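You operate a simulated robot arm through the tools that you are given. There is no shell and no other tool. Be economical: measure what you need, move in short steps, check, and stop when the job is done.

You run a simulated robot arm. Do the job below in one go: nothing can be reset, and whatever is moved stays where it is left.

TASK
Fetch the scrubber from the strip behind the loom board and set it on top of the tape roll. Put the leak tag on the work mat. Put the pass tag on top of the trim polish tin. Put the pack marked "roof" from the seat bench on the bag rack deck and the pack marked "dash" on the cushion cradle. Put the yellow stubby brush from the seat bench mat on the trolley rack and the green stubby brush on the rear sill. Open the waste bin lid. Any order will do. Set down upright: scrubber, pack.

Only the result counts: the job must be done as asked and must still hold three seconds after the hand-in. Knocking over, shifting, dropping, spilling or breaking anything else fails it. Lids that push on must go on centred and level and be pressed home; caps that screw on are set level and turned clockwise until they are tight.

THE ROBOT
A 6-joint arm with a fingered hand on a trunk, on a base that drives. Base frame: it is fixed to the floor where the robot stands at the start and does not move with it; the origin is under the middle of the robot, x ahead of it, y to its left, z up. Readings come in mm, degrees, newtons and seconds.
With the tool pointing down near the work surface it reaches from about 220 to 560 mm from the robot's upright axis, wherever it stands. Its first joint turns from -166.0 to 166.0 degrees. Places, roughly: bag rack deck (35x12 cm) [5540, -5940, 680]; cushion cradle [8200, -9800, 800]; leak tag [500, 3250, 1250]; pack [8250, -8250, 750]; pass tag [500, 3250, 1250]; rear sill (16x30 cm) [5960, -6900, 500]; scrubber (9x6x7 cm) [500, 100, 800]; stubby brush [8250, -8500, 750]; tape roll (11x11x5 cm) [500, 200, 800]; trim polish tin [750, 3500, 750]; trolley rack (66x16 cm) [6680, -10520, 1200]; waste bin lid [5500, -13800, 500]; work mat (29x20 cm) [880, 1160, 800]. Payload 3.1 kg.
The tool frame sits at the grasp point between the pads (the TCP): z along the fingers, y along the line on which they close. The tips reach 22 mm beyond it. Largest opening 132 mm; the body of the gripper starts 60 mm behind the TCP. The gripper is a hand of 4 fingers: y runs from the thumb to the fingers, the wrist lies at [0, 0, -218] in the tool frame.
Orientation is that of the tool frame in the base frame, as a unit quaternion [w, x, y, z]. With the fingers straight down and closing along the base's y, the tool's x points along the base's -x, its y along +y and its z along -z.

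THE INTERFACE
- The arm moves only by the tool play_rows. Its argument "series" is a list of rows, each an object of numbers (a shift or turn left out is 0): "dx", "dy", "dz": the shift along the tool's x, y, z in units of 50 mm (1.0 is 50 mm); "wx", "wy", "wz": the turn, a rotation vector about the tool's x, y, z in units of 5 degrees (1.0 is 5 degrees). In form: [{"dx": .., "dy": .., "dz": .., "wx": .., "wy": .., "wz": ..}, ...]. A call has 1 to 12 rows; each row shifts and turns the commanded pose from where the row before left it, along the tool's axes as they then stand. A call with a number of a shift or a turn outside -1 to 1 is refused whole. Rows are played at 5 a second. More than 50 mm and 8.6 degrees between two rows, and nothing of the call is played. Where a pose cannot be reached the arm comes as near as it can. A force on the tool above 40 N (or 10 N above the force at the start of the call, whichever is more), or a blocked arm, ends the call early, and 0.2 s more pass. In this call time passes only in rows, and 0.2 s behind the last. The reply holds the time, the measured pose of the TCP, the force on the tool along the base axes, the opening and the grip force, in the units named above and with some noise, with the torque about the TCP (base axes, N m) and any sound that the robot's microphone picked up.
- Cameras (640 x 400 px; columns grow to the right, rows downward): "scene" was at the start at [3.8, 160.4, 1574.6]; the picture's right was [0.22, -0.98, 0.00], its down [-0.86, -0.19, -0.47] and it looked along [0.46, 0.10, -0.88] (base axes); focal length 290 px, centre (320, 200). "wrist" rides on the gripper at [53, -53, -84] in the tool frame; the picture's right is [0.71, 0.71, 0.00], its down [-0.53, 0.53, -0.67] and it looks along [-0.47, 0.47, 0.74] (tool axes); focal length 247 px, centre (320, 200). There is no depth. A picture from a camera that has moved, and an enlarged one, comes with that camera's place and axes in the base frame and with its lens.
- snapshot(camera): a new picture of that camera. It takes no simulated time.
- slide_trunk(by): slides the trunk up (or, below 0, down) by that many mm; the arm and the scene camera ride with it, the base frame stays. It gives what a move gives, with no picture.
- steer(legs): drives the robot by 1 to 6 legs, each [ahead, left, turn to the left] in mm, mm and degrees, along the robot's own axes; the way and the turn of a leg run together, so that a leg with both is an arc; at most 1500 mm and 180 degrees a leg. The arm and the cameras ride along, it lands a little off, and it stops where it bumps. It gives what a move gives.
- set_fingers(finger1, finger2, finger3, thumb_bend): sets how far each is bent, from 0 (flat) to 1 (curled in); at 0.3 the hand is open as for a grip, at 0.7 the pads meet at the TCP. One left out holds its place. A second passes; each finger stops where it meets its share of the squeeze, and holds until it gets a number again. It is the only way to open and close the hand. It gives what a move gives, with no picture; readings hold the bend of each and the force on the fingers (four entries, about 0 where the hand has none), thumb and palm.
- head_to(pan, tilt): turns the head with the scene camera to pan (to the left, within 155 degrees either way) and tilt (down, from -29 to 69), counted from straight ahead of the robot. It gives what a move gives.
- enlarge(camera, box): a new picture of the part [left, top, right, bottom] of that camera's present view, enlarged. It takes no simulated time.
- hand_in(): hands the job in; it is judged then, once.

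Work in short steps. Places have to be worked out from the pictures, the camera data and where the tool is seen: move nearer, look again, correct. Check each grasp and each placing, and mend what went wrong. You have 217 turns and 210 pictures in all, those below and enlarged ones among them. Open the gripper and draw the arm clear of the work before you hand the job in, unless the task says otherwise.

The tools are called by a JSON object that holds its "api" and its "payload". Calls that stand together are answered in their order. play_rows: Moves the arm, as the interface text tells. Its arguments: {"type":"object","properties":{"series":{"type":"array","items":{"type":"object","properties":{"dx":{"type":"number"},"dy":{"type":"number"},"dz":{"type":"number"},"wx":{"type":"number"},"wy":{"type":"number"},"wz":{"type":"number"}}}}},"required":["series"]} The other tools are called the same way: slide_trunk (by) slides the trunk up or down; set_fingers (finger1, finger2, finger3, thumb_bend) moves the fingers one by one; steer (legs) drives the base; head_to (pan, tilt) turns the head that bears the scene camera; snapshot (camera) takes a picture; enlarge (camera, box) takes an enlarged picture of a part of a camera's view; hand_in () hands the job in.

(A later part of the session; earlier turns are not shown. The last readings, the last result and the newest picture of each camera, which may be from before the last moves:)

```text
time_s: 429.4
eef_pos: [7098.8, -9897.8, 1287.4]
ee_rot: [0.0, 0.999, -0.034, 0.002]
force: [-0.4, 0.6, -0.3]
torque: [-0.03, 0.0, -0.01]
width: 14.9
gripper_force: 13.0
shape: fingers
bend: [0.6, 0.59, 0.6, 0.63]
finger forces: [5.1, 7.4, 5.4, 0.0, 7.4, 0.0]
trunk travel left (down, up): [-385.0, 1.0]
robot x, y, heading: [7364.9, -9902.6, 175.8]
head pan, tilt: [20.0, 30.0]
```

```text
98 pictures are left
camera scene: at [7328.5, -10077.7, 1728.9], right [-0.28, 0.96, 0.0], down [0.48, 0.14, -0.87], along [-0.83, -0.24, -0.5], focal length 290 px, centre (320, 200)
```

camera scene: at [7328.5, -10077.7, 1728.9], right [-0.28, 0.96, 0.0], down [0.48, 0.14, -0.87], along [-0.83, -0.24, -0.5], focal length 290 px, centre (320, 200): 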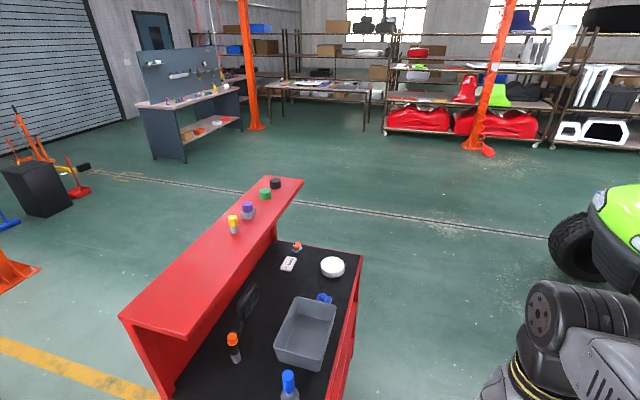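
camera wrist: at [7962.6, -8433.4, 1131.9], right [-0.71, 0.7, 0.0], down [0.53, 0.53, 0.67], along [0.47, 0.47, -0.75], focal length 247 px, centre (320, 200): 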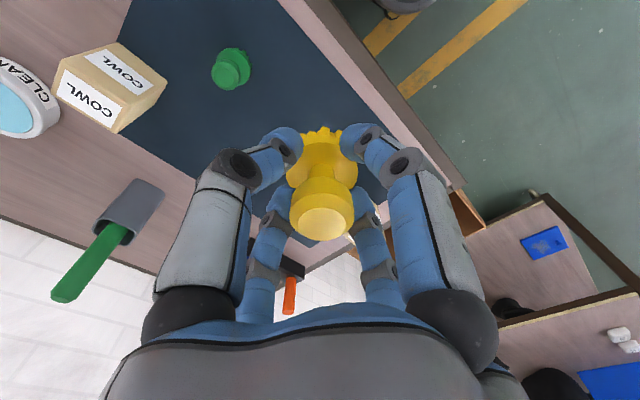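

The ledge is clear at its near (+x) end; I estimate it at x 6310–7050, y -10600…-10420, z≈1200. I back off slightly, square up and move alongside it.

{"api": "steer", "payload": {"legs": [[-45, 0, 4.1], [0, 615, 0]]}}

{"api": "snapshot", "payload": {"camera": "scene"}}

{"api": "snapshot", "payload": {"camera": "wrist"}}

```text
time_s: 433.4
eef_pos: [7146.1, -10531.4, 1287.6]
ee_rot: [-0.001, 1.0, 0.001, 0.002]
force: [-0.2, -0.2, -1.3]
torque: [0.01, -0.02, -0.03]
width: 14.8
gripper_force: 12.4
shape: fingers
bend: [0.6, 0.59, 0.6, 0.63]
finger forces: [5.1, 7.3, 5.3, 0.0, 7.4, 0.1]
trunk travel left (down, up): [-385.0, 1.0]
robot x, y, heading: [7412.6, -10511.7, -179.6]
head pan, tilt: [20.0, 30.0]
```

```text
97 pictures are left
camera scene: at [7386.9, -10693.4, 1728.9], right [-0.34, 0.94, 0.0], down [0.47, 0.17, -0.87], along [-0.81, -0.3, -0.5], focal length 290 px, centre (320, 200)
```

scene: 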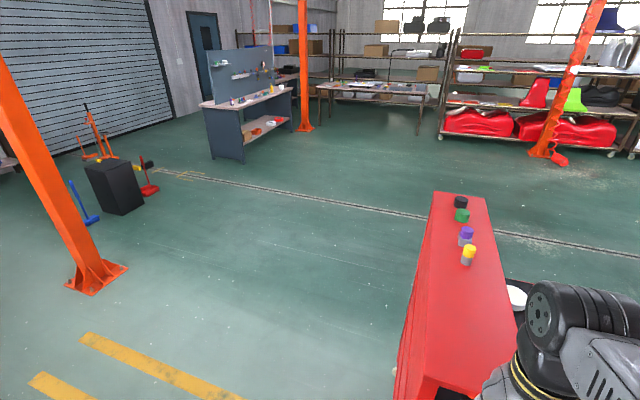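

```text
96 pictures are left
camera wrist: at [7199.6, -10477.6, 1372.5], right [0.71, -0.71, 0.0], down [-0.53, -0.53, 0.67], along [-0.47, -0.47, -0.75], focal length 247 px, centre (320, 200)
```

wrist: 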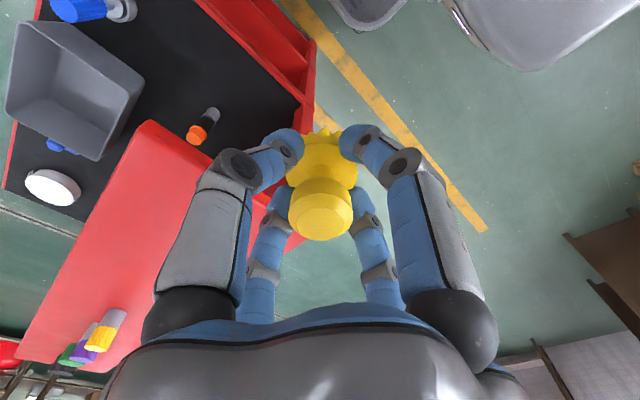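

I zoom on the ledge to locate its near end and both edges.

{"api": "enlarge", "payload": {"camera": "scene", "box": [360, 180, 600, 400]}}

```text
1.82 times, centred on (480, 290) of scene
camera zoom: at [7386.9, -10693.4, 1728.9], right [-0.34, 0.94, 0.0], down [0.47, 0.17, -0.87], along [-0.81, -0.3, -0.5], focal length 528 px, centre (29, 36)
```

zoom: 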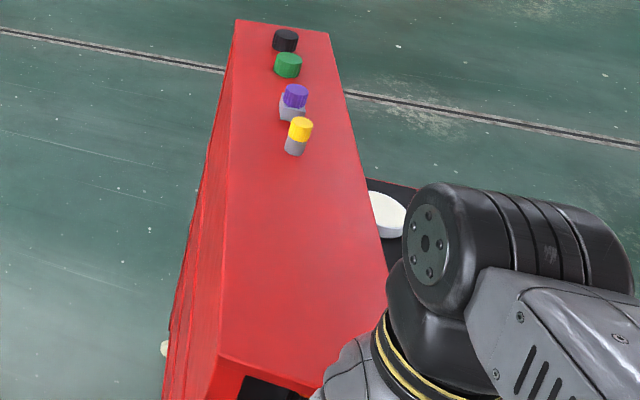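

Ledge near end x≈7050, y from -10620 to -10447. I place at (6970,-10530): move out and lower to z≈1250.

{"api": "play_rows", "payload": {"series": [{"dx": -0.88}, {"dx": -0.88}, {"dx": -0.88}, {"dx": -0.88}, {"dz": 0.5}]}}

{"api": "snapshot", "payload": {"camera": "wrist"}}

{"api": "snapshot", "payload": {"camera": "scene"}}

```text
time_s: 434.6
eef_pos: [6971.4, -10532.2, 1262.4]
ee_rot: [-0.001, 1.0, 0.002, 0.001]
force: [-0.5, 0.6, 0.3]
torque: [0.02, 0.01, -0.01]
width: 9.4
gripper_force: 11.4
shape: fingers
bend: [0.63, 0.59, 0.61, 0.65]
finger forces: [5.9, 5.5, 4.3, 0.0, 7.3, 0.0]
trunk travel left (down, up): [-385.0, 1.0]
robot x, y, heading: [7412.5, -10513.8, -179.8]
head pan, tilt: [20.0, 30.0]
```

```text
94 pictures are left
camera wrist: at [7025.1, -10478.0, 1346.7], right [0.71, -0.71, 0.0], down [-0.53, -0.53, 0.67], along [-0.47, -0.47, -0.75], focal length 247 px, centre (320, 200)
```

wrist: 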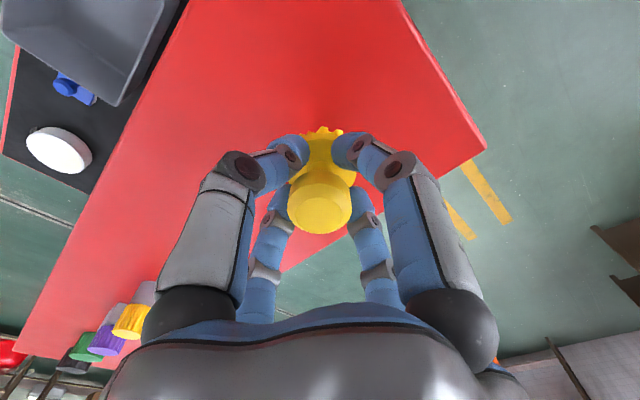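

```text
93 pictures are left
camera scene: at [7388.6, -10693.3, 1728.9], right [-0.34, 0.94, 0.0], down [0.47, 0.17, -0.87], along [-0.81, -0.3, -0.5], focal length 290 px, centre (320, 200)
```

scene: 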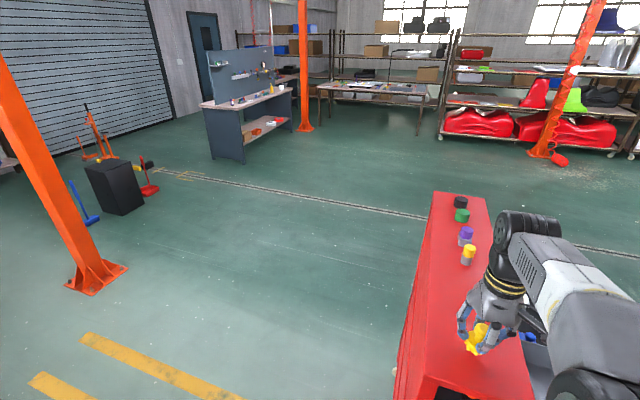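

The grip is slowly creeping; I lower promptly to contact.

{"api": "play_rows", "payload": {"series": [{"dz": 0.2}, {"dz": 0.1}, {"dz": 0.06}, {"dz": 0.06}, {"dz": 0.06}, {"dz": 0.06}]}}

{"api": "enlarge", "payload": {"camera": "scene", "box": [430, 290, 550, 370]}}

```text
time_s: 435.6
eef_pos: [6970.0, -10529.9, 1247.8]
ee_rot: [0.001, 1.0, 0.0, -0.007]
force: [4.8, -0.5, 15.0]
torque: [-0.29, -0.16, 0.1]
width: 8.1
gripper_force: 19.8
shape: fingers
bend: [0.63, 0.6, 0.62, 0.66]
finger forces: [9.0, 18.4, 5.7, 0.0, 6.0, 0.0]
trunk travel left (down, up): [-385.0, 1.0]
robot x, y, heading: [7409.5, -10518.5, -179.9]
head pan, tilt: [20.0, 30.0]
stopped in row 4: the force on the tool passed its limit at 45 N (the readings are from after the stop); the commanded pose is now the measured one
```

```text
5.00 times, centred on (490, 330) of scene
camera zoom: at [7389.7, -10693.0, 1728.9], right [-0.34, 0.94, 0.0], down [0.47, 0.17, -0.87], along [-0.81, -0.3, -0.5], focal length 1453 px, centre (-530, -450)
```

zoom: 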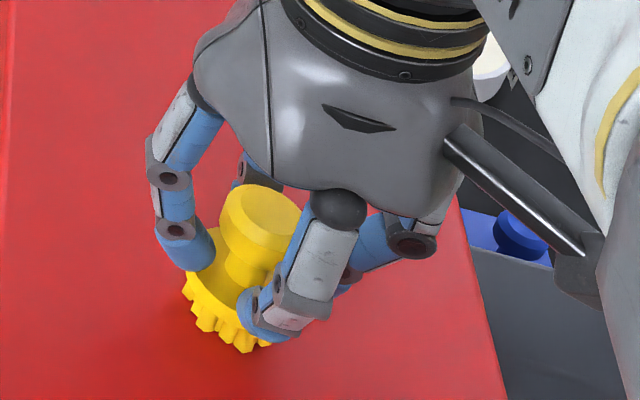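

The brush touches the ledge slightly tilted. I relieve the pressure and open gradually so it settles on its base.

{"api": "play_rows", "payload": {"series": [{"dz": -0.04}]}}

{"api": "set_fingers", "payload": {"finger1": 0.56, "finger2": 0.56, "finger3": 0.56, "thumb_bend": 0.56}}

{"api": "enlarge", "payload": {"camera": "scene", "box": [430, 290, 550, 370]}}

```text
time_s: 436.0
eef_pos: [6970.2, -10530.1, 1247.6]
ee_rot: [0.0, 1.0, 0.001, -0.005]
force: [1.5, -0.5, 7.6]
torque: [-0.15, -0.01, 0.04]
width: 7.8
gripper_force: 15.7
shape: fingers
bend: [0.63, 0.6, 0.62, 0.66]
finger forces: [6.7, 13.5, 5.8, 0.0, 5.8, 0.0]
trunk travel left (down, up): [-385.0, 1.0]
robot x, y, heading: [7410.3, -10511.6, -180.1]
head pan, tilt: [20.0, 30.0]
```

```text
time_s: 437.0
eef_pos: [6968.4, -10529.7, 1246.9]
ee_rot: [-0.001, 1.0, 0.002, -0.005]
force: [0.6, 0.4, 0.2]
torque: [0.01, 0.01, -0.02]
width: 25.8
gripper_force: 0.0
shape: fingers
bend: [0.56, 0.56, 0.56, 0.56]
finger forces: [0.0, 0.0, 0.1, 0.1, 0.0, 0.1]
trunk travel left (down, up): [-385.0, 1.0]
robot x, y, heading: [7413.0, -10511.1, -179.7]
head pan, tilt: [20.0, 30.0]
```

```text
5.00 times, centred on (490, 330) of scene
camera zoom: at [7387.0, -10693.2, 1728.9], right [-0.34, 0.94, 0.0], down [0.47, 0.17, -0.87], along [-0.81, -0.3, -0.5], focal length 1453 px, centre (-530, -450)
```

zoom: 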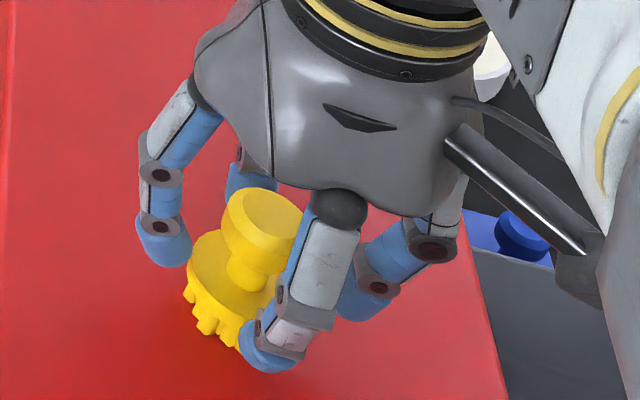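

With perspective taken into account the brush stands upright and is free. I open wider and lift away.

{"api": "set_fingers", "payload": {"finger1": 0.4, "finger2": 0.4, "finger3": 0.4, "thumb_bend": 0.4}}

{"api": "play_rows", "payload": {"series": [{"dz": -0.4}, {"dz": -0.7}, {"dx": 0.5, "dz": -0.3, "dy": 0.1}, {"dx": 0.9}, {"dx": 0.9}, {"dx": 0.9}]}}

{"api": "enlarge", "payload": {"camera": "scene", "box": [360, 180, 600, 400]}}

```text
time_s: 438.0
eef_pos: [6969.1, -10530.3, 1247.4]
ee_rot: [0.0, 1.0, 0.002, -0.006]
force: [0.2, 0.0, -0.5]
torque: [-0.01, 0.02, 0.0]
width: 64.4
gripper_force: 0.1
shape: fingers
bend: [0.4, 0.4, 0.4, 0.4]
finger forces: [0.1, 0.1, 0.1, 0.0, 0.0, 0.0]
trunk travel left (down, up): [-385.0, 1.0]
robot x, y, heading: [7408.5, -10513.1, -179.9]
head pan, tilt: [20.0, 30.0]
```

```text
time_s: 439.4
eef_pos: [7130.6, -10534.7, 1317.1]
ee_rot: [-0.001, 1.0, 0.002, -0.005]
force: [0.2, -0.7, 0.4]
torque: [-0.02, 0.0, -0.01]
width: 64.3
gripper_force: 0.1
shape: fingers
bend: [0.4, 0.4, 0.4, 0.4]
finger forces: [0.0, 0.0, 0.0, 0.1, 0.0, 0.0]
trunk travel left (down, up): [-385.0, 1.0]
robot x, y, heading: [7411.1, -10513.9, -180.0]
head pan, tilt: [20.0, 30.0]
```

```text
1.82 times, centred on (480, 290) of scene
camera zoom: at [7389.8, -10693.1, 1728.9], right [-0.34, 0.94, 0.0], down [0.47, 0.17, -0.87], along [-0.81, -0.3, -0.5], focal length 528 px, centre (29, 36)
```

zoom: 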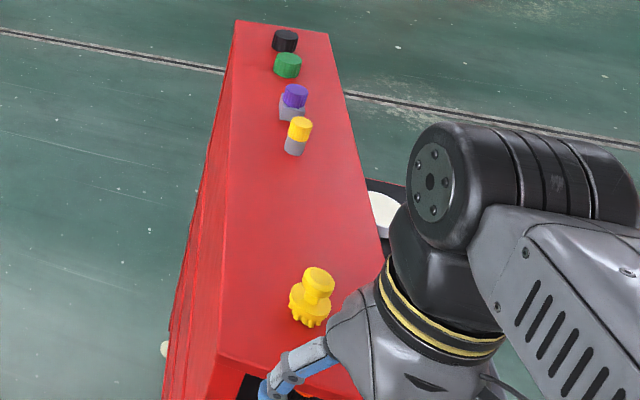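

Yellow brush stands on the trolley rack. The black waste bin is visible near (5500,-13850); I go there next, stopping for a look.

{"api": "steer", "payload": {"legs": [[-60, 0, 0], [0, 1500, 0], [1100, 0, 0]]}}

{"api": "head_to", "payload": {"pan": 55, "tilt": 25}}

{"api": "snapshot", "payload": {"camera": "scene"}}

```text
time_s: 452.6
eef_pos: [6108.5, -12053.6, 1316.2]
ee_rot: [0.0, 1.0, 0.004, -0.005]
force: [-0.3, 0.0, 0.2]
torque: [0.01, 0.01, 0.02]
width: 64.4
gripper_force: 0.0
shape: fingers
bend: [0.4, 0.4, 0.4, 0.4]
finger forces: [0.1, 0.1, 0.0, 0.0, 0.0, 0.0]
trunk travel left (down, up): [-385.0, 1.0]
robot x, y, heading: [6390.9, -12030.5, -179.7]
head pan, tilt: [20.0, 30.0]
```

```text
time_s: 453.6
eef_pos: [6109.8, -12053.8, 1316.7]
ee_rot: [0.0, 1.0, 0.004, -0.005]
force: [-1.0, 0.3, -0.2]
torque: [-0.03, 0.02, 0.02]
width: 64.2
gripper_force: 0.1
shape: fingers
bend: [0.4, 0.4, 0.4, 0.4]
finger forces: [0.0, 0.0, 0.1, 0.0, 0.0, 0.0]
trunk travel left (down, up): [-385.0, 1.0]
robot x, y, heading: [6391.4, -12028.8, -179.7]
head pan, tilt: [55.0, 25.0]
```

```text
89 pictures are left
camera scene: at [6400.6, -12255.2, 1736.8], right [-0.82, 0.57, 0.0], down [0.24, 0.35, -0.91], along [-0.52, -0.75, -0.42], focal length 290 px, centre (320, 200)
```

scene: 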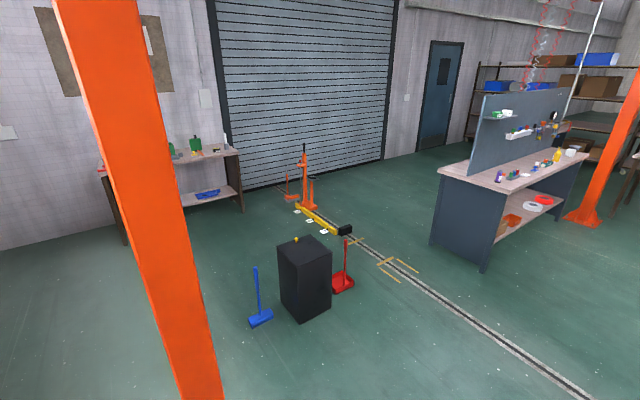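

{"api": "enlarge", "payload": {"camera": "scene", "box": [230, 215, 390, 335]}}

```text
3.33 times, centred on (310, 275) of scene
camera zoom: at [6400.6, -12255.2, 1736.8], right [-0.82, 0.57, 0.0], down [0.24, 0.35, -0.91], along [-0.52, -0.75, -0.42], focal length 968 px, centre (353, -50)
```

zoom: 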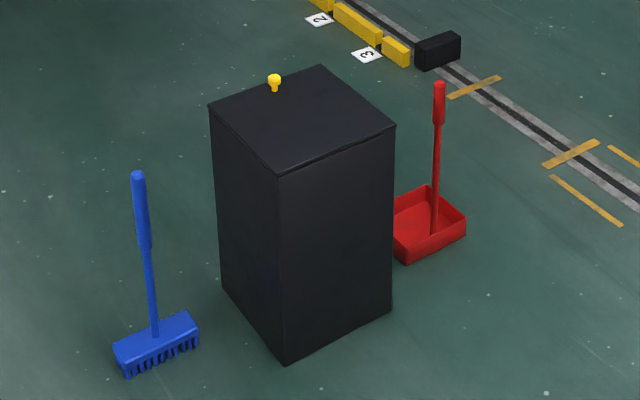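

The bin (x 5350–5640, y -13900…-13615, top z≈522) has a yellow knob near its far edge, so the hinge is on the near side. Broom and dustpan stand left and right; I approach from +y, facing -y.

{"api": "steer", "payload": {"legs": [[900, 0, -0.3], [0, 0, 89], [1050, 0, 0]]}}

{"api": "slide_trunk", "payload": {"by": -200}}

{"api": "head_to", "payload": {"pan": 0, "tilt": 50}}

{"api": "snapshot", "payload": {"camera": "scene"}}

```text
time_s: 467.0
eef_pos: [5424.5, -13372.8, 1317.3]
ee_rot: [0.004, 0.734, 0.679, -0.003]
force: [0.3, -0.5, 0.7]
torque: [-0.01, 0.02, -0.01]
width: 64.3
gripper_force: 0.1
shape: fingers
bend: [0.4, 0.4, 0.4, 0.4]
finger forces: [0.0, 0.1, 0.0, 0.0, 0.1, 0.1]
trunk travel left (down, up): [-385.0, 1.0]
robot x, y, heading: [5423.8, -13089.2, -94.4]
head pan, tilt: [55.0, 25.0]
```

```text
time_s: 469.2
eef_pos: [5424.5, -13373.4, 1116.4]
ee_rot: [0.003, 0.733, 0.68, -0.004]
force: [0.3, 0.0, -0.3]
torque: [-0.03, 0.02, -0.01]
width: 64.4
gripper_force: 0.1
shape: fingers
bend: [0.4, 0.4, 0.4, 0.4]
finger forces: [0.0, 0.0, 0.0, 0.0, 0.0, 0.0]
trunk travel left (down, up): [-185.0, 201.0]
robot x, y, heading: [5424.9, -13090.8, -93.9]
head pan, tilt: [55.0, 25.0]
```

```text
time_s: 470.4
eef_pos: [5423.6, -13373.6, 1117.7]
ee_rot: [0.003, 0.733, 0.68, -0.004]
force: [-0.3, -0.5, -0.2]
torque: [-0.02, 0.0, -0.02]
width: 64.3
gripper_force: 0.0
shape: fingers
bend: [0.4, 0.4, 0.4, 0.4]
finger forces: [0.1, 0.0, 0.1, 0.0, 0.0, 0.0]
trunk travel left (down, up): [-185.0, 201.0]
robot x, y, heading: [5423.9, -13089.8, -94.2]
head pan, tilt: [0.0, 50.0]
```

```text
87 pictures are left
camera scene: at [5570.2, -13119.2, 1500.1], right [-1.0, 0.07, 0.0], down [0.06, 0.76, -0.64], along [-0.05, -0.64, -0.77], focal length 290 px, centre (320, 200)
```

scene: 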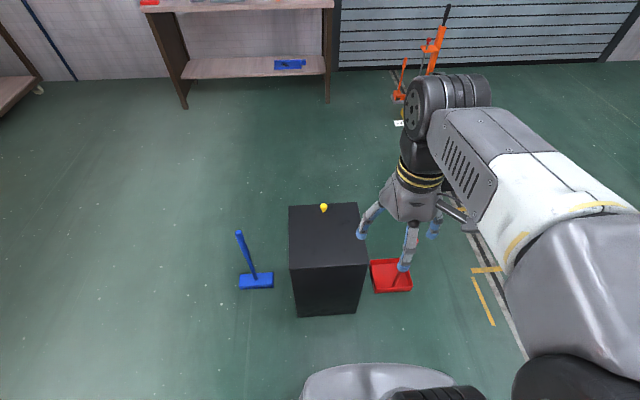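

I zoom on the lid and knob.

{"api": "enlarge", "payload": {"camera": "scene", "box": [270, 190, 398, 280]}}

```text
4.44 times, centred on (334, 235) of scene
camera zoom: at [5570.2, -13119.2, 1500.1], right [-1.0, 0.07, 0.0], down [0.06, 0.76, -0.64], along [-0.05, -0.64, -0.77], focal length 1291 px, centre (258, 44)
```

zoom: 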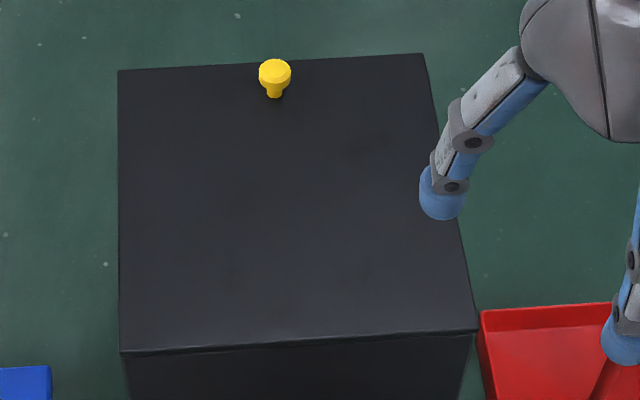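

Knob base at (5499,-13873), lid hinge edge y≈-13612. I align the base at (5499,-13290) heading -90 and lower the trunk.

{"api": "steer", "payload": {"legs": [[0, 0, 4.2], [195, 75, 0]]}}

{"api": "slide_trunk", "payload": {"by": -150}}

{"api": "snapshot", "payload": {"camera": "scene"}}

```text
time_s: 472.6
eef_pos: [5520.6, -13573.6, 1116.9]
ee_rot: [0.004, 0.707, 0.708, -0.002]
force: [0.3, -0.1, -0.1]
torque: [0.03, 0.01, 0.01]
width: 64.5
gripper_force: 0.0
shape: fingers
bend: [0.4, 0.4, 0.4, 0.4]
finger forces: [0.0, 0.0, 0.1, 0.0, 0.0, 0.1]
trunk travel left (down, up): [-185.0, 201.0]
robot x, y, heading: [5499.3, -13293.7, -89.9]
head pan, tilt: [0.0, 50.0]
```

```text
time_s: 474.3
eef_pos: [5521.1, -13571.8, 966.5]
ee_rot: [0.005, 0.706, 0.708, -0.004]
force: [0.6, -0.1, -0.2]
torque: [0.02, 0.0, 0.04]
width: 64.3
gripper_force: 0.0
shape: fingers
bend: [0.4, 0.4, 0.4, 0.4]
finger forces: [0.0, 0.0, 0.1, 0.0, 0.1, 0.1]
trunk travel left (down, up): [-35.0, 351.0]
robot x, y, heading: [5502.3, -13289.2, -89.6]
head pan, tilt: [0.0, 50.0]
```

```text
85 pictures are left
camera scene: at [5647.2, -13307.3, 1349.0], right [-1.0, 0.0, 0.0], down [0.0, 0.77, -0.64], along [0.0, -0.64, -0.77], focal length 290 px, centre (320, 200)
```

scene: 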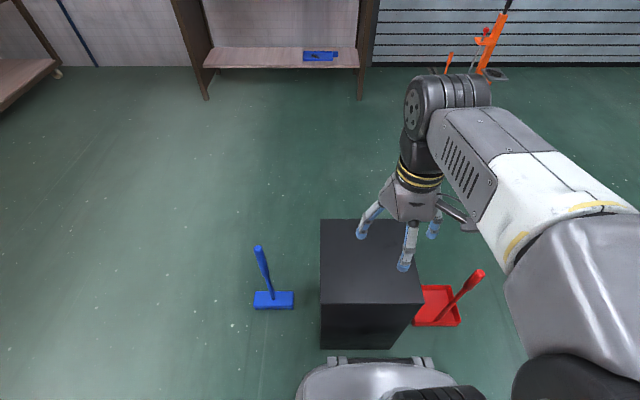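

I set thumb/finger2 for an x-axis pinch (fingers 1 and 3 flat), move forward over the lid and tilt the hand outward 25°.

{"api": "set_fingers", "payload": {"finger1": 0.05, "finger2": 0.42, "finger3": 0.05, "thumb_bend": 0.42}}

{"api": "play_rows", "payload": {"series": [{"dx": -0.8, "dz": 0.4, "dy": -0.08}, {"dx": -0.8, "dz": 0.4, "dy": -0.08}, {"dx": -0.8, "dz": 0.4, "dy": -0.08}, {"dx": -0.8, "dz": 0.4, "dy": -0.08}, {"dx": -0.8, "dz": 0.4, "dy": -0.08}, {"wy": -1}, {"wy": -1}, {"wy": -1}, {"wy": -1}, {"wy": -1}]}}

{"api": "snapshot", "payload": {"camera": "scene"}}

{"api": "snapshot", "payload": {"camera": "wrist"}}

```text
time_s: 475.3
eef_pos: [5520.2, -13571.7, 965.5]
ee_rot: [0.003, 0.707, 0.707, -0.004]
force: [1.1, -1.0, -0.4]
torque: [0.01, 0.01, 0.01]
width: 97.2
gripper_force: 0.1
shape: fingers
bend: [0.05, 0.42, 0.05, 0.42]
finger forces: [0.0, 0.0, 0.1, 0.1, 0.0, 0.0]
trunk travel left (down, up): [-35.0, 351.0]
robot x, y, heading: [5497.1, -13292.1, -89.8]
head pan, tilt: [0.0, 50.0]
```

```text
time_s: 477.5
eef_pos: [5500.5, -13772.9, 868.1]
ee_rot: [0.156, 0.689, 0.69, -0.156]
force: [-0.6, -0.1, 0.1]
torque: [0.0, -0.02, -0.05]
width: 97.1
gripper_force: 0.0
shape: fingers
bend: [0.05, 0.42, 0.05, 0.42]
finger forces: [0.0, 0.0, 0.0, 0.1, 0.0, 0.0]
trunk travel left (down, up): [-35.0, 351.0]
robot x, y, heading: [5500.0, -13290.1, -89.8]
head pan, tilt: [0.0, 50.0]
```

```text
84 pictures are left
camera scene: at [5647.2, -13307.2, 1349.1], right [-1.0, 0.0, 0.0], down [0.0, 0.77, -0.64], along [0.0, -0.64, -0.77], focal length 290 px, centre (320, 200)
```

scene: 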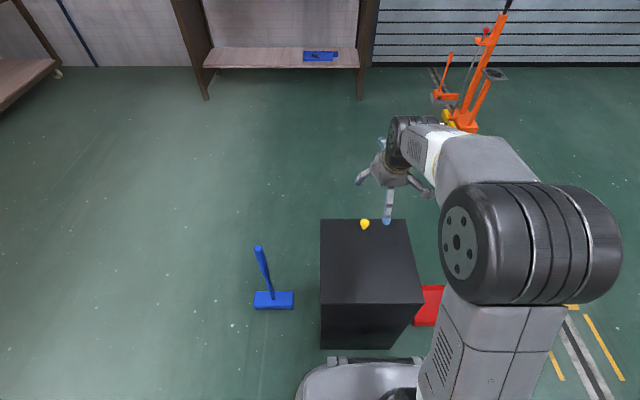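

```text
83 pictures are left
camera wrist: at [5448.3, -13688.9, 921.6], right [0.71, 0.64, -0.31], down [0.53, -0.18, 0.83], along [0.47, -0.75, -0.47], focal length 247 px, centre (320, 200)
```

wrist: 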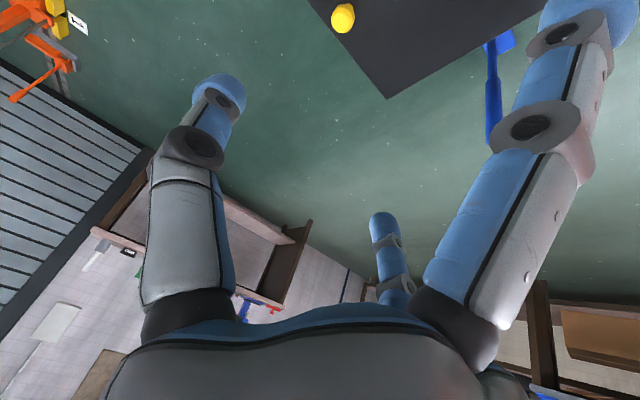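

Knob fixed at (5499,-13874). At 25° the flat finger1 would touch the lid, so I reduce the tilt to 15° and approach to 100 mm short of the knob.

{"api": "play_rows", "payload": {"series": [{"wy": 0.7}, {"wy": 0.7}, {"wy": 0.7}, {"dz": 0.9, "dx": -0.07}, {"dz": 0.9, "dx": -0.07}, {"dz": 0.9, "dx": -0.07}, {"dz": 0.9, "dx": -0.07}, {"dz": 0.9, "dx": -0.06}]}}

{"api": "snapshot", "payload": {"camera": "scene"}}

{"api": "snapshot", "payload": {"camera": "wrist"}}

```text
time_s: 479.3
eef_pos: [5499.3, -13850.0, 658.8]
ee_rot: [0.093, 0.701, 0.701, -0.093]
force: [-0.2, -1.0, -0.7]
torque: [-0.01, 0.02, 0.0]
width: 97.6
gripper_force: 0.0
shape: fingers
bend: [0.05, 0.42, 0.05, 0.42]
finger forces: [0.0, 0.0, 0.0, 0.0, 0.0, 0.1]
trunk travel left (down, up): [-35.0, 351.0]
robot x, y, heading: [5497.9, -13288.3, -89.8]
head pan, tilt: [0.0, 50.0]
```

```text
82 pictures are left
camera scene: at [5647.2, -13307.8, 1349.1], right [-1.0, 0.0, 0.0], down [0.0, 0.77, -0.64], along [0.0, -0.64, -0.77], focal length 290 px, centre (320, 200)
```

scene: 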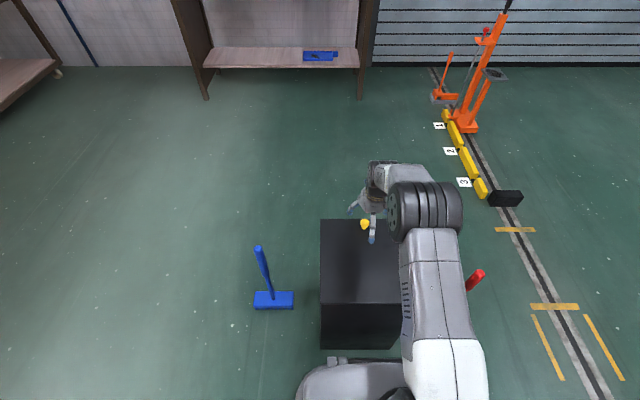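

```text
81 pictures are left
camera wrist: at [5447.1, -13776.6, 724.8], right [0.71, 0.68, -0.18], down [0.53, -0.33, 0.78], along [0.47, -0.65, -0.6], focal length 247 px, centre (320, 200)
```

wrist: 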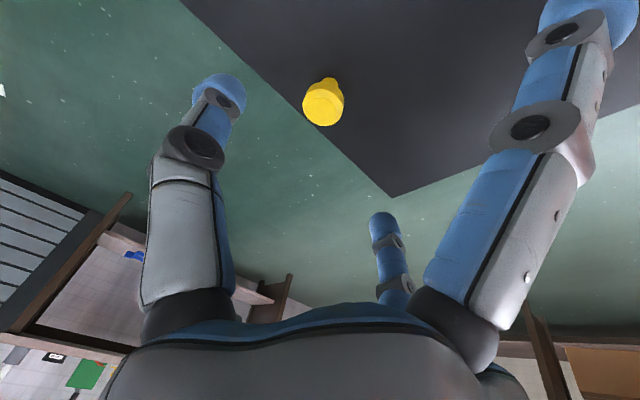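

On axis within 4 mm; knob head ~109 mm ahead. I advance 85 mm and check.

{"api": "play_rows", "payload": {"series": [{"dz": 0.6, "dy": 0.05, "dx": 0.04}, {"dz": 0.6}, {"dz": 0.5}]}}

{"api": "snapshot", "payload": {"camera": "wrist"}}

{"api": "enlarge", "payload": {"camera": "scene", "box": [310, 140, 440, 260]}}

```text
time_s: 480.1
eef_pos: [5503.1, -13868.3, 572.5]
ee_rot: [0.093, 0.701, 0.701, -0.094]
force: [0.5, -0.4, -0.6]
torque: [0.01, -0.04, -0.06]
width: 97.5
gripper_force: 0.1
shape: fingers
bend: [0.05, 0.42, 0.05, 0.42]
finger forces: [0.0, 0.1, 0.0, 0.1, 0.0, 0.0]
trunk travel left (down, up): [-35.0, 351.0]
robot x, y, heading: [5499.4, -13289.0, -89.7]
head pan, tilt: [0.0, 50.0]
```

```text
80 pictures are left
camera wrist: at [5450.3, -13796.1, 641.2], right [0.71, 0.68, -0.18], down [0.53, -0.33, 0.78], along [0.47, -0.65, -0.59], focal length 247 px, centre (320, 200)
```

wrist: 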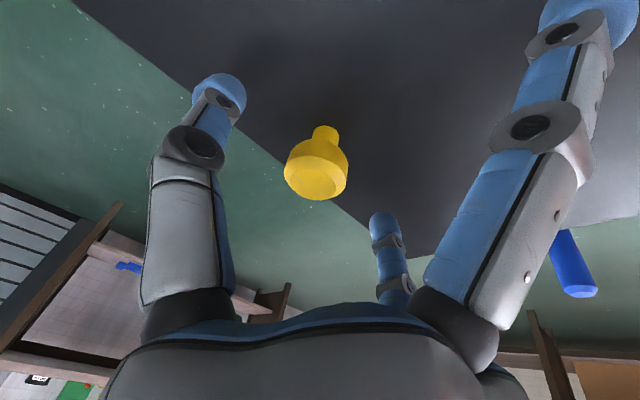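

```text
3.33 times, centred on (375, 200) of scene
camera zoom: at [5647.2, -13307.6, 1349.1], right [-1.0, 0.0, 0.0], down [0.0, 0.77, -0.64], along [0.0, -0.64, -0.77], focal length 968 px, centre (137, 200)
```

zoom: 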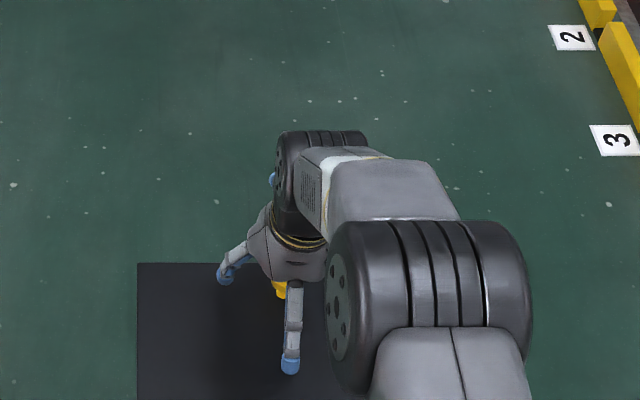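

Centred. I advance 16 mm and pinch with thumb and finger2.

{"api": "play_rows", "payload": {"series": [{"dz": 0.16, "dy": -0.03}, {"dz": 0.16}]}}

{"api": "set_fingers", "payload": {"finger2": 0.75, "thumb_bend": 0.75}}

{"api": "snapshot", "payload": {"camera": "wrist"}}

```text
time_s: 480.7
eef_pos: [5501.9, -13873.7, 559.9]
ee_rot: [0.094, 0.7, 0.702, -0.094]
force: [-0.7, -0.4, 7.8]
torque: [0.77, 0.03, 0.11]
width: 99.5
gripper_force: 4.2
shape: fingers
bend: [0.0, 0.42, 0.05, 0.42]
finger forces: [7.9, 0.0, 0.0, 0.0, 0.0, 0.1]
trunk travel left (down, up): [-35.0, 351.0]
robot x, y, heading: [5495.9, -13289.1, -90.0]
head pan, tilt: [0.0, 50.0]
```

```text
time_s: 481.7
eef_pos: [5501.8, -13872.6, 559.5]
ee_rot: [0.093, 0.7, 0.702, -0.094]
force: [-7.4, -7.4, 12.3]
torque: [0.95, 0.16, -0.23]
width: 88.2
gripper_force: 17.0
shape: fingers
bend: [0.0, 0.65, 0.05, 0.63]
finger forces: [11.3, 6.0, 0.2, 0.1, 16.3, 0.0]
trunk travel left (down, up): [-35.0, 351.0]
robot x, y, heading: [5500.5, -13287.7, -90.0]
head pan, tilt: [0.0, 50.0]
```

```text
78 pictures are left
camera wrist: at [5448.9, -13800.3, 626.9], right [0.71, 0.68, -0.19], down [0.53, -0.33, 0.78], along [0.47, -0.65, -0.59], focal length 247 px, centre (320, 200)
```

wrist: 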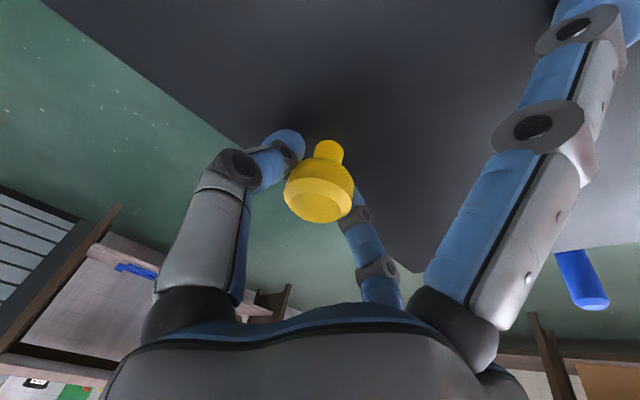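

Knob pinched (finger1 lightly presses the lid, which will ease). I begin lifting along the hinge arc in small steps.

{"api": "play_rows", "payload": {"series": [{"dx": -0.05, "dz": -0.46}, {"dx": -0.01, "dz": -0.46}]}}

{"api": "snapshot", "payload": {"camera": "wrist"}}

{"api": "snapshot", "payload": {"camera": "scene"}}

```text
time_s: 482.3
eef_pos: [5502.5, -13865.8, 603.1]
ee_rot: [0.093, 0.7, 0.702, -0.094]
force: [-12.6, -14.6, 1.3]
torque: [-0.31, 0.31, 0.11]
width: 86.5
gripper_force: 12.5
shape: fingers
bend: [0.05, 0.66, 0.05, 0.63]
finger forces: [0.0, 5.3, 0.1, 0.0, 20.0, 0.1]
trunk travel left (down, up): [-35.0, 351.0]
robot x, y, heading: [5500.0, -13290.6, -90.1]
head pan, tilt: [0.0, 50.0]
```

```text
77 pictures are left
camera wrist: at [5449.9, -13793.0, 670.7], right [0.71, 0.68, -0.19], down [0.53, -0.33, 0.78], along [0.47, -0.65, -0.59], focal length 247 px, centre (320, 200)
```

wrist: 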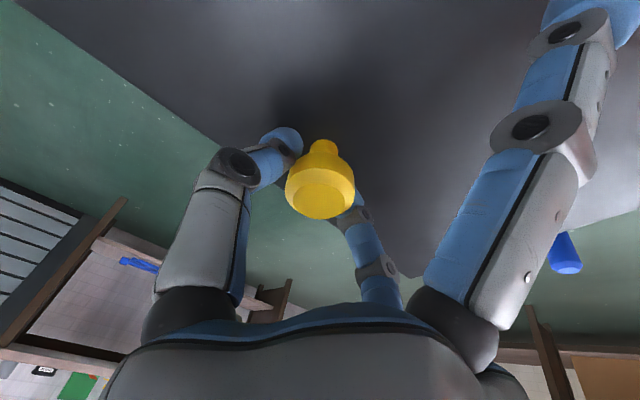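

```text
76 pictures are left
camera scene: at [5645.8, -13309.0, 1349.2], right [-1.0, 0.0, 0.0], down [0.0, 0.77, -0.64], along [0.0, -0.64, -0.77], focal length 290 px, centre (320, 200)
```

scene: 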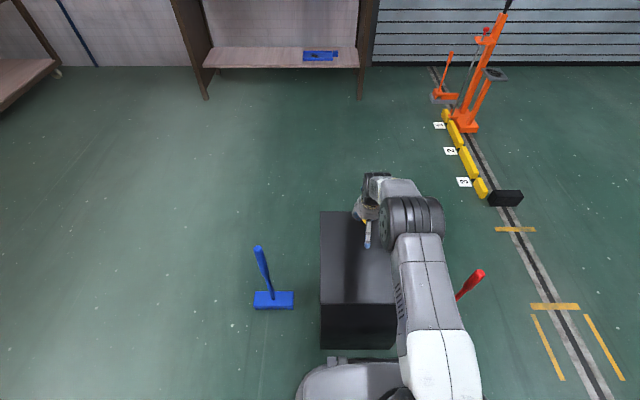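

The lid is lifting. I continue the arc, easing the sideways forces.

{"api": "play_rows", "payload": {"series": [{"dx": -0.02, "dz": -0.45, "dy": -0.06}, {"dx": 0.03, "dz": -0.45}]}}

{"api": "play_rows", "payload": {"series": [{"dx": 0.1, "dz": -0.44}, {"dx": 0.13, "dz": -0.43}]}}

{"api": "snapshot", "payload": {"camera": "scene"}}

{"api": "snapshot", "payload": {"camera": "wrist"}}

```text
time_s: 482.9
eef_pos: [5500.9, -13852.0, 645.4]
ee_rot: [0.093, 0.7, 0.702, -0.093]
force: [-6.3, -14.2, 4.1]
torque: [-0.33, 0.17, 0.11]
width: 86.0
gripper_force: 12.3
shape: fingers
bend: [0.05, 0.65, 0.05, 0.64]
finger forces: [0.0, 8.3, 0.0, 0.0, 16.3, 0.1]
trunk travel left (down, up): [-35.0, 351.0]
robot x, y, heading: [5501.8, -13287.4, -90.0]
head pan, tilt: [0.0, 50.0]
```

```text
time_s: 483.5
eef_pos: [5498.6, -13830.5, 685.5]
ee_rot: [0.096, 0.7, 0.701, -0.095]
force: [-4.1, -17.9, 9.7]
torque: [-0.46, 0.09, 0.05]
width: 85.8
gripper_force: 13.8
shape: fingers
bend: [0.05, 0.64, 0.05, 0.64]
finger forces: [0.0, 11.2, 0.0, 0.1, 16.6, 0.1]
trunk travel left (down, up): [-35.0, 351.0]
robot x, y, heading: [5501.1, -13288.3, -90.0]
head pan, tilt: [0.0, 50.0]
```

```text
75 pictures are left
camera scene: at [5646.8, -13308.3, 1349.2], right [-1.0, 0.0, 0.0], down [0.0, 0.77, -0.64], along [0.0, -0.64, -0.77], focal length 290 px, centre (320, 200)
```

scene: 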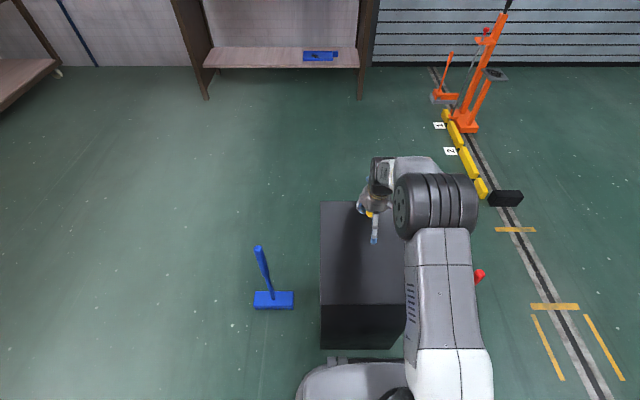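

```text
74 pictures are left
camera wrist: at [5446.6, -13757.6, 753.7], right [0.71, 0.68, -0.19], down [0.53, -0.33, 0.78], along [0.47, -0.65, -0.59], focal length 247 px, centre (320, 200)
```

wrist: 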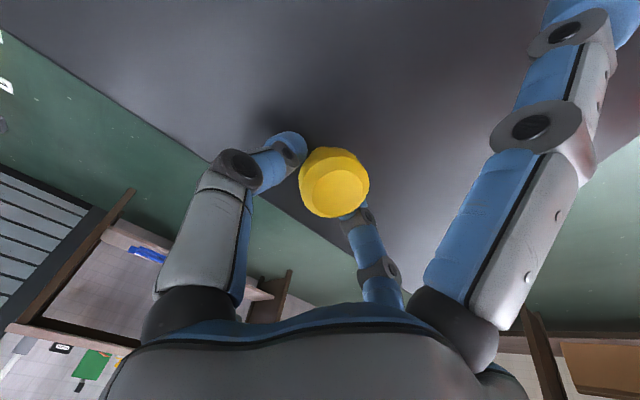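

The arc works with moderate force. I continue to about 50°.

{"api": "play_rows", "payload": {"series": [{"dx": 0.16, "dz": -0.43}, {"dx": 0.2, "dz": -0.42}]}}

{"api": "play_rows", "payload": {"series": [{"dx": 0.24, "dz": -0.39, "wy": 0.5}, {"dx": 0.26, "dz": -0.37, "wy": 0.5}]}}

{"api": "snapshot", "payload": {"camera": "wrist"}}

{"api": "snapshot", "payload": {"camera": "scene"}}

```text
time_s: 484.1
eef_pos: [5498.7, -13802.5, 723.1]
ee_rot: [0.095, 0.7, 0.701, -0.095]
force: [-4.9, -15.9, 13.9]
torque: [-0.48, 0.2, 0.07]
width: 86.0
gripper_force: 16.8
shape: fingers
bend: [0.05, 0.63, 0.05, 0.65]
finger forces: [0.1, 11.9, 0.0, 0.0, 21.0, 0.1]
trunk travel left (down, up): [-35.0, 351.0]
robot x, y, heading: [5498.9, -13287.8, -89.9]
head pan, tilt: [0.0, 50.0]
```

```text
time_s: 484.7
eef_pos: [5500.1, -13769.8, 753.3]
ee_rot: [0.065, 0.704, 0.704, -0.066]
force: [-9.7, -18.3, 21.4]
torque: [-0.48, 0.35, 0.04]
width: 86.0
gripper_force: 20.4
shape: fingers
bend: [0.05, 0.63, 0.05, 0.65]
finger forces: [0.0, 12.2, 0.0, 0.1, 28.4, 0.0]
trunk travel left (down, up): [-35.0, 351.0]
robot x, y, heading: [5494.8, -13290.6, -90.0]
head pan, tilt: [0.0, 50.0]
```

```text
73 pictures are left
camera wrist: at [5446.5, -13702.4, 826.9], right [0.71, 0.7, -0.13], down [0.53, -0.39, 0.75], along [0.47, -0.6, -0.64], focal length 247 px, centre (320, 200)
```

wrist: 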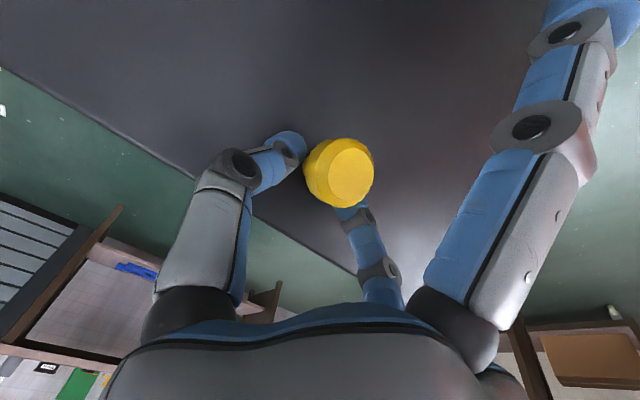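

```text
72 pictures are left
camera scene: at [5645.9, -13307.6, 1349.3], right [-1.0, 0.0, 0.0], down [0.0, 0.77, -0.64], along [0.0, -0.64, -0.77], focal length 290 px, centre (320, 200)
```

scene: 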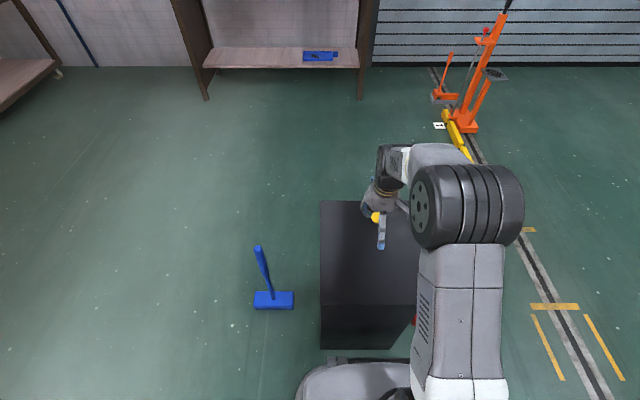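

The force is outward along the lid, so I bias the path outward for the next steps.

{"api": "play_rows", "payload": {"series": [{"dx": 0.23, "dz": -0.42}, {"dx": 0.29, "dz": -0.35}]}}

{"api": "play_rows", "payload": {"series": [{"dx": 0.34, "dz": -0.32}, {"dx": 0.36, "dz": -0.28}]}}

```text
time_s: 485.3
eef_pos: [5499.3, -13732.7, 782.5]
ee_rot: [0.06, 0.704, 0.705, -0.058]
force: [-5.7, 1.9, -4.2]
torque: [0.02, 0.16, 0.02]
width: 85.6
gripper_force: 8.3
shape: fingers
bend: [0.05, 0.64, 0.05, 0.65]
finger forces: [0.0, 5.5, 0.0, 0.1, 11.0, 0.0]
trunk travel left (down, up): [-35.0, 351.0]
robot x, y, heading: [5497.7, -13294.5, -89.8]
head pan, tilt: [0.0, 50.0]
```

```text
time_s: 485.9
eef_pos: [5498.5, -13696.4, 810.9]
ee_rot: [0.065, 0.703, 0.705, -0.063]
force: [-1.1, -2.9, 10.3]
torque: [-0.1, 0.05, -0.02]
width: 83.3
gripper_force: 8.5
shape: fingers
bend: [0.05, 0.71, 0.05, 0.72]
finger forces: [0.0, 7.1, 0.0, 0.0, 9.0, 0.0]
trunk travel left (down, up): [-35.0, 351.0]
robot x, y, heading: [5500.2, -13293.5, -89.8]
head pan, tilt: [0.0, 50.0]
```

The fingers closed further — the knob may have slipped. I look.

{"api": "snapshot", "payload": {"camera": "wrist"}}

{"api": "snapshot", "payload": {"camera": "scene"}}

```text
71 pictures are left
camera wrist: at [5445.5, -13628.9, 883.9], right [0.71, 0.7, -0.13], down [0.53, -0.4, 0.75], along [0.47, -0.6, -0.65], focal length 247 px, centre (320, 200)
```

wrist: 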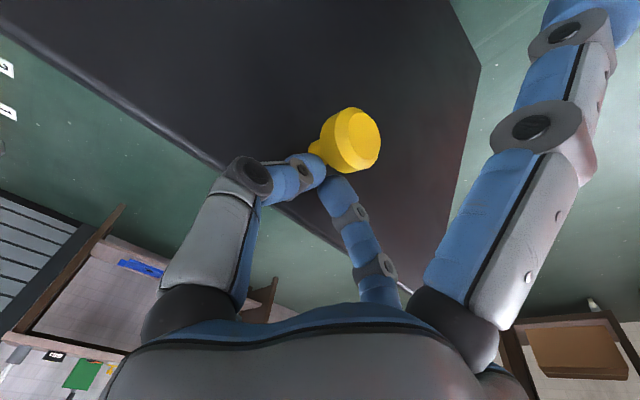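

```text
70 pictures are left
camera scene: at [5647.0, -13306.8, 1349.3], right [-1.0, 0.0, 0.0], down [0.0, 0.77, -0.64], along [0.0, -0.64, -0.77], focal length 290 px, centre (320, 200)
```

scene: 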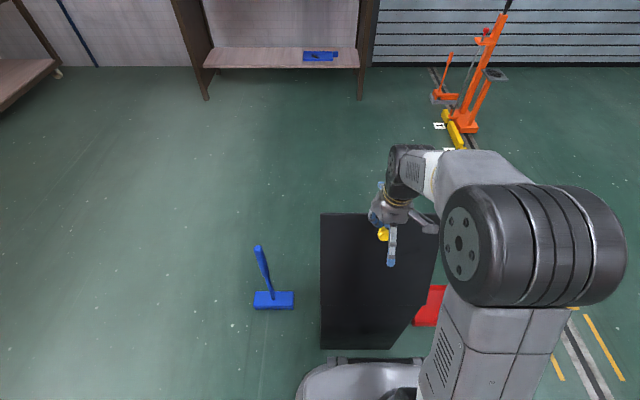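

The finger tips now sit behind the knob's neck (outer side), still holding the lid at ~65°. Pushing +y will swing it further open; I do so gently.

{"api": "play_rows", "payload": {"series": [{"dx": 0.4, "dz": -0.16}, {"dx": 0.4, "dz": -0.14}]}}

{"api": "snapshot", "payload": {"camera": "wrist"}}

```text
time_s: 486.5
eef_pos: [5497.7, -13654.9, 819.8]
ee_rot: [0.066, 0.704, 0.704, -0.065]
force: [-4.9, -6.6, 37.2]
torque: [-0.14, 0.12, 0.01]
width: 83.6
gripper_force: 23.2
shape: fingers
bend: [0.05, 0.73, 0.05, 0.72]
finger forces: [0.1, 20.0, 0.1, 0.1, 25.5, 0.0]
trunk travel left (down, up): [-35.0, 351.0]
robot x, y, heading: [5499.4, -13287.9, -89.9]
head pan, tilt: [0.0, 50.0]
```

```text
69 pictures are left
camera wrist: at [5445.3, -13585.5, 893.5], right [0.71, 0.7, -0.13], down [0.53, -0.39, 0.75], along [0.47, -0.6, -0.64], focal length 247 px, centre (320, 200)
```

wrist: 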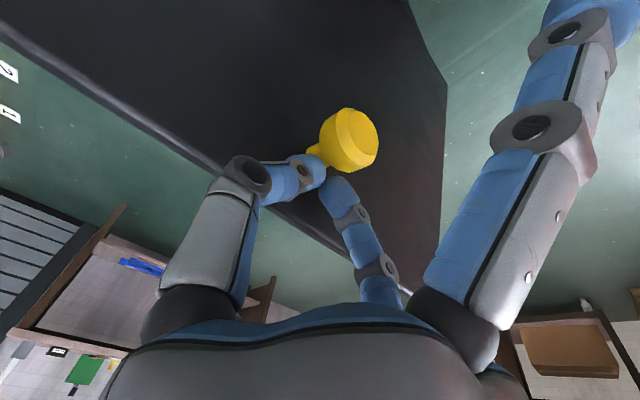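

Force is now upward (pressing radially), so I ease up 5 mm and continue +y.

{"api": "play_rows", "payload": {"series": [{"dz": -0.12, "dx": -0.02}, {"dx": 0.4, "dz": -0.16}, {"dx": 0.4, "dz": -0.1}]}}

{"api": "snapshot", "payload": {"camera": "wrist"}}

```text
time_s: 487.3
eef_pos: [5498.3, -13609.5, 829.5]
ee_rot: [0.061, 0.704, 0.705, -0.06]
force: [0.5, -1.0, -0.5]
torque: [-0.02, 0.0, -0.02]
width: 83.2
gripper_force: 0.0
shape: fingers
bend: [0.05, 0.72, 0.05, 0.73]
finger forces: [0.0, 0.0, 0.0, 0.1, 0.0, 0.0]
trunk travel left (down, up): [-35.0, 351.0]
robot x, y, heading: [5499.1, -13288.7, -89.9]
head pan, tilt: [0.0, 50.0]
```

```text
68 pictures are left
camera wrist: at [5445.8, -13542.6, 903.3], right [0.71, 0.7, -0.12], down [0.53, -0.4, 0.75], along [0.47, -0.59, -0.65], focal length 247 px, centre (320, 200)
```

wrist: 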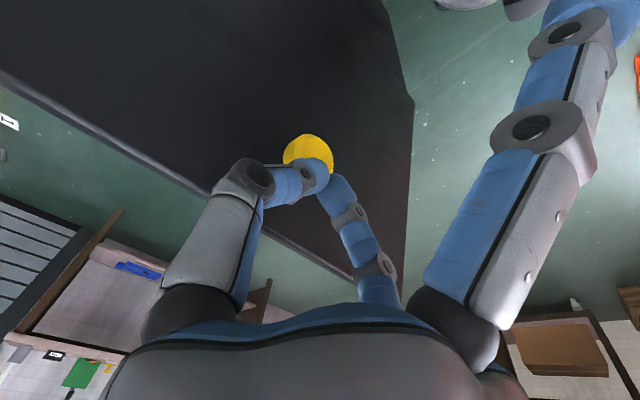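

No load now: the fingers passed over the knob. I check whether the lid stays up by itself.

{"api": "snapshot", "payload": {"camera": "scene"}}

```text
67 pictures are left
camera scene: at [5647.2, -13306.9, 1349.0], right [-1.0, 0.0, 0.0], down [0.0, 0.77, -0.64], along [0.0, -0.64, -0.77], focal length 290 px, centre (320, 200)
```

scene: 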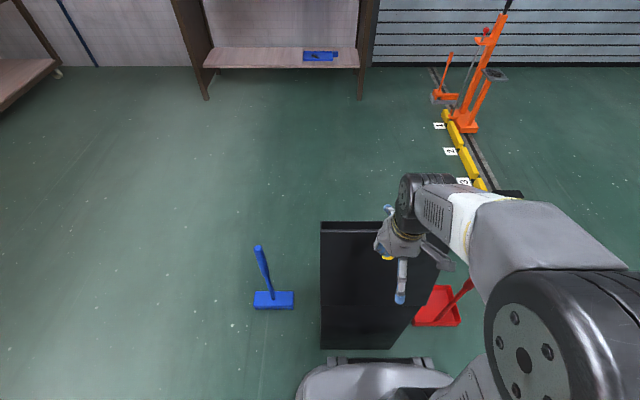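

The lid stands at ~74° on its own. I close the whole hand, go over its top edge to the far side, and will pull it further open.

{"api": "set_fingers", "payload": {"finger1": 0.68, "finger2": 0.68, "finger3": 0.68, "thumb_bend": 0.68}}

{"api": "play_rows", "payload": {"series": [{"dz": -0.8}, {"dz": -0.8}, {"dx": -0.9, "dz": 0.16}, {"dx": -0.9, "dz": 0.16}, {"dx": -0.9, "dz": 0.16}, {"dx": -0.9, "dz": 0.16}]}}

{"api": "snapshot", "payload": {"camera": "scene"}}

{"api": "snapshot", "payload": {"camera": "wrist"}}

```text
time_s: 488.3
eef_pos: [5498.3, -13611.1, 830.2]
ee_rot: [0.063, 0.704, 0.705, -0.062]
force: [1.3, 0.1, 1.5]
torque: [0.04, -0.02, 0.04]
width: 13.7
gripper_force: 6.4
shape: fingers
bend: [0.57, 0.68, 0.56, 0.68]
finger forces: [6.6, 0.0, 6.3, 0.0, 0.0, 0.0]
trunk travel left (down, up): [-35.0, 351.0]
robot x, y, heading: [5500.1, -13288.9, -90.1]
head pan, tilt: [0.0, 50.0]
```

```text
time_s: 489.7
eef_pos: [5497.3, -13782.4, 907.0]
ee_rot: [0.061, 0.704, 0.705, -0.062]
force: [-0.6, 0.4, 0.6]
torque: [0.0, -0.03, -0.02]
width: 1.1
gripper_force: 0.0
shape: fingers
bend: [0.66, 0.68, 0.64, 0.68]
finger forces: [0.0, 0.0, 0.0, 0.0, 0.1, 0.1]
trunk travel left (down, up): [-35.0, 351.0]
robot x, y, heading: [5500.5, -13290.4, -89.8]
head pan, tilt: [0.0, 50.0]
```

```text
66 pictures are left
camera scene: at [5647.2, -13308.2, 1349.1], right [-1.0, 0.0, 0.0], down [0.0, 0.77, -0.64], along [0.0, -0.64, -0.77], focal length 290 px, centre (320, 200)
```

scene: 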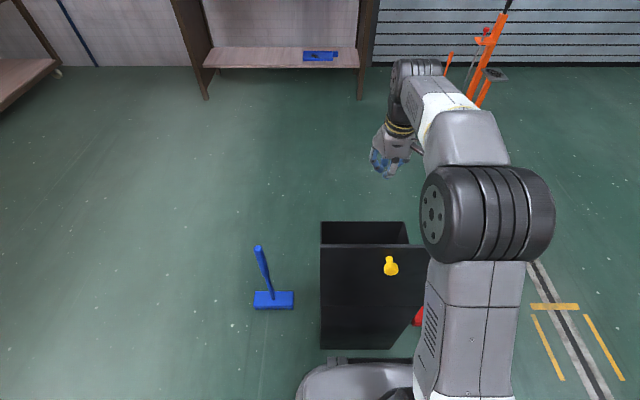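

```text
65 pictures are left
camera wrist: at [5446.3, -13715.3, 981.0], right [0.71, 0.7, -0.12], down [0.53, -0.4, 0.75], along [0.47, -0.59, -0.65], focal length 247 px, centre (320, 200)
```

wrist: 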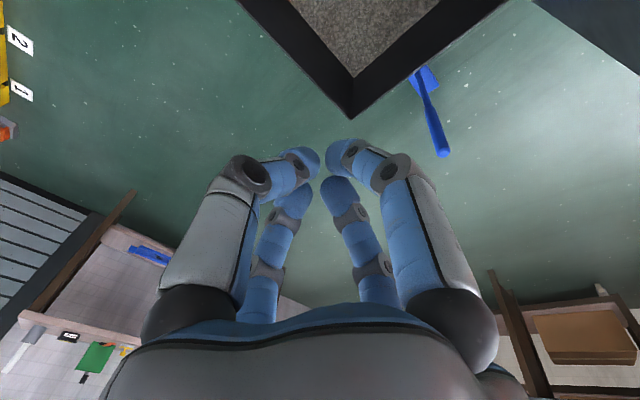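

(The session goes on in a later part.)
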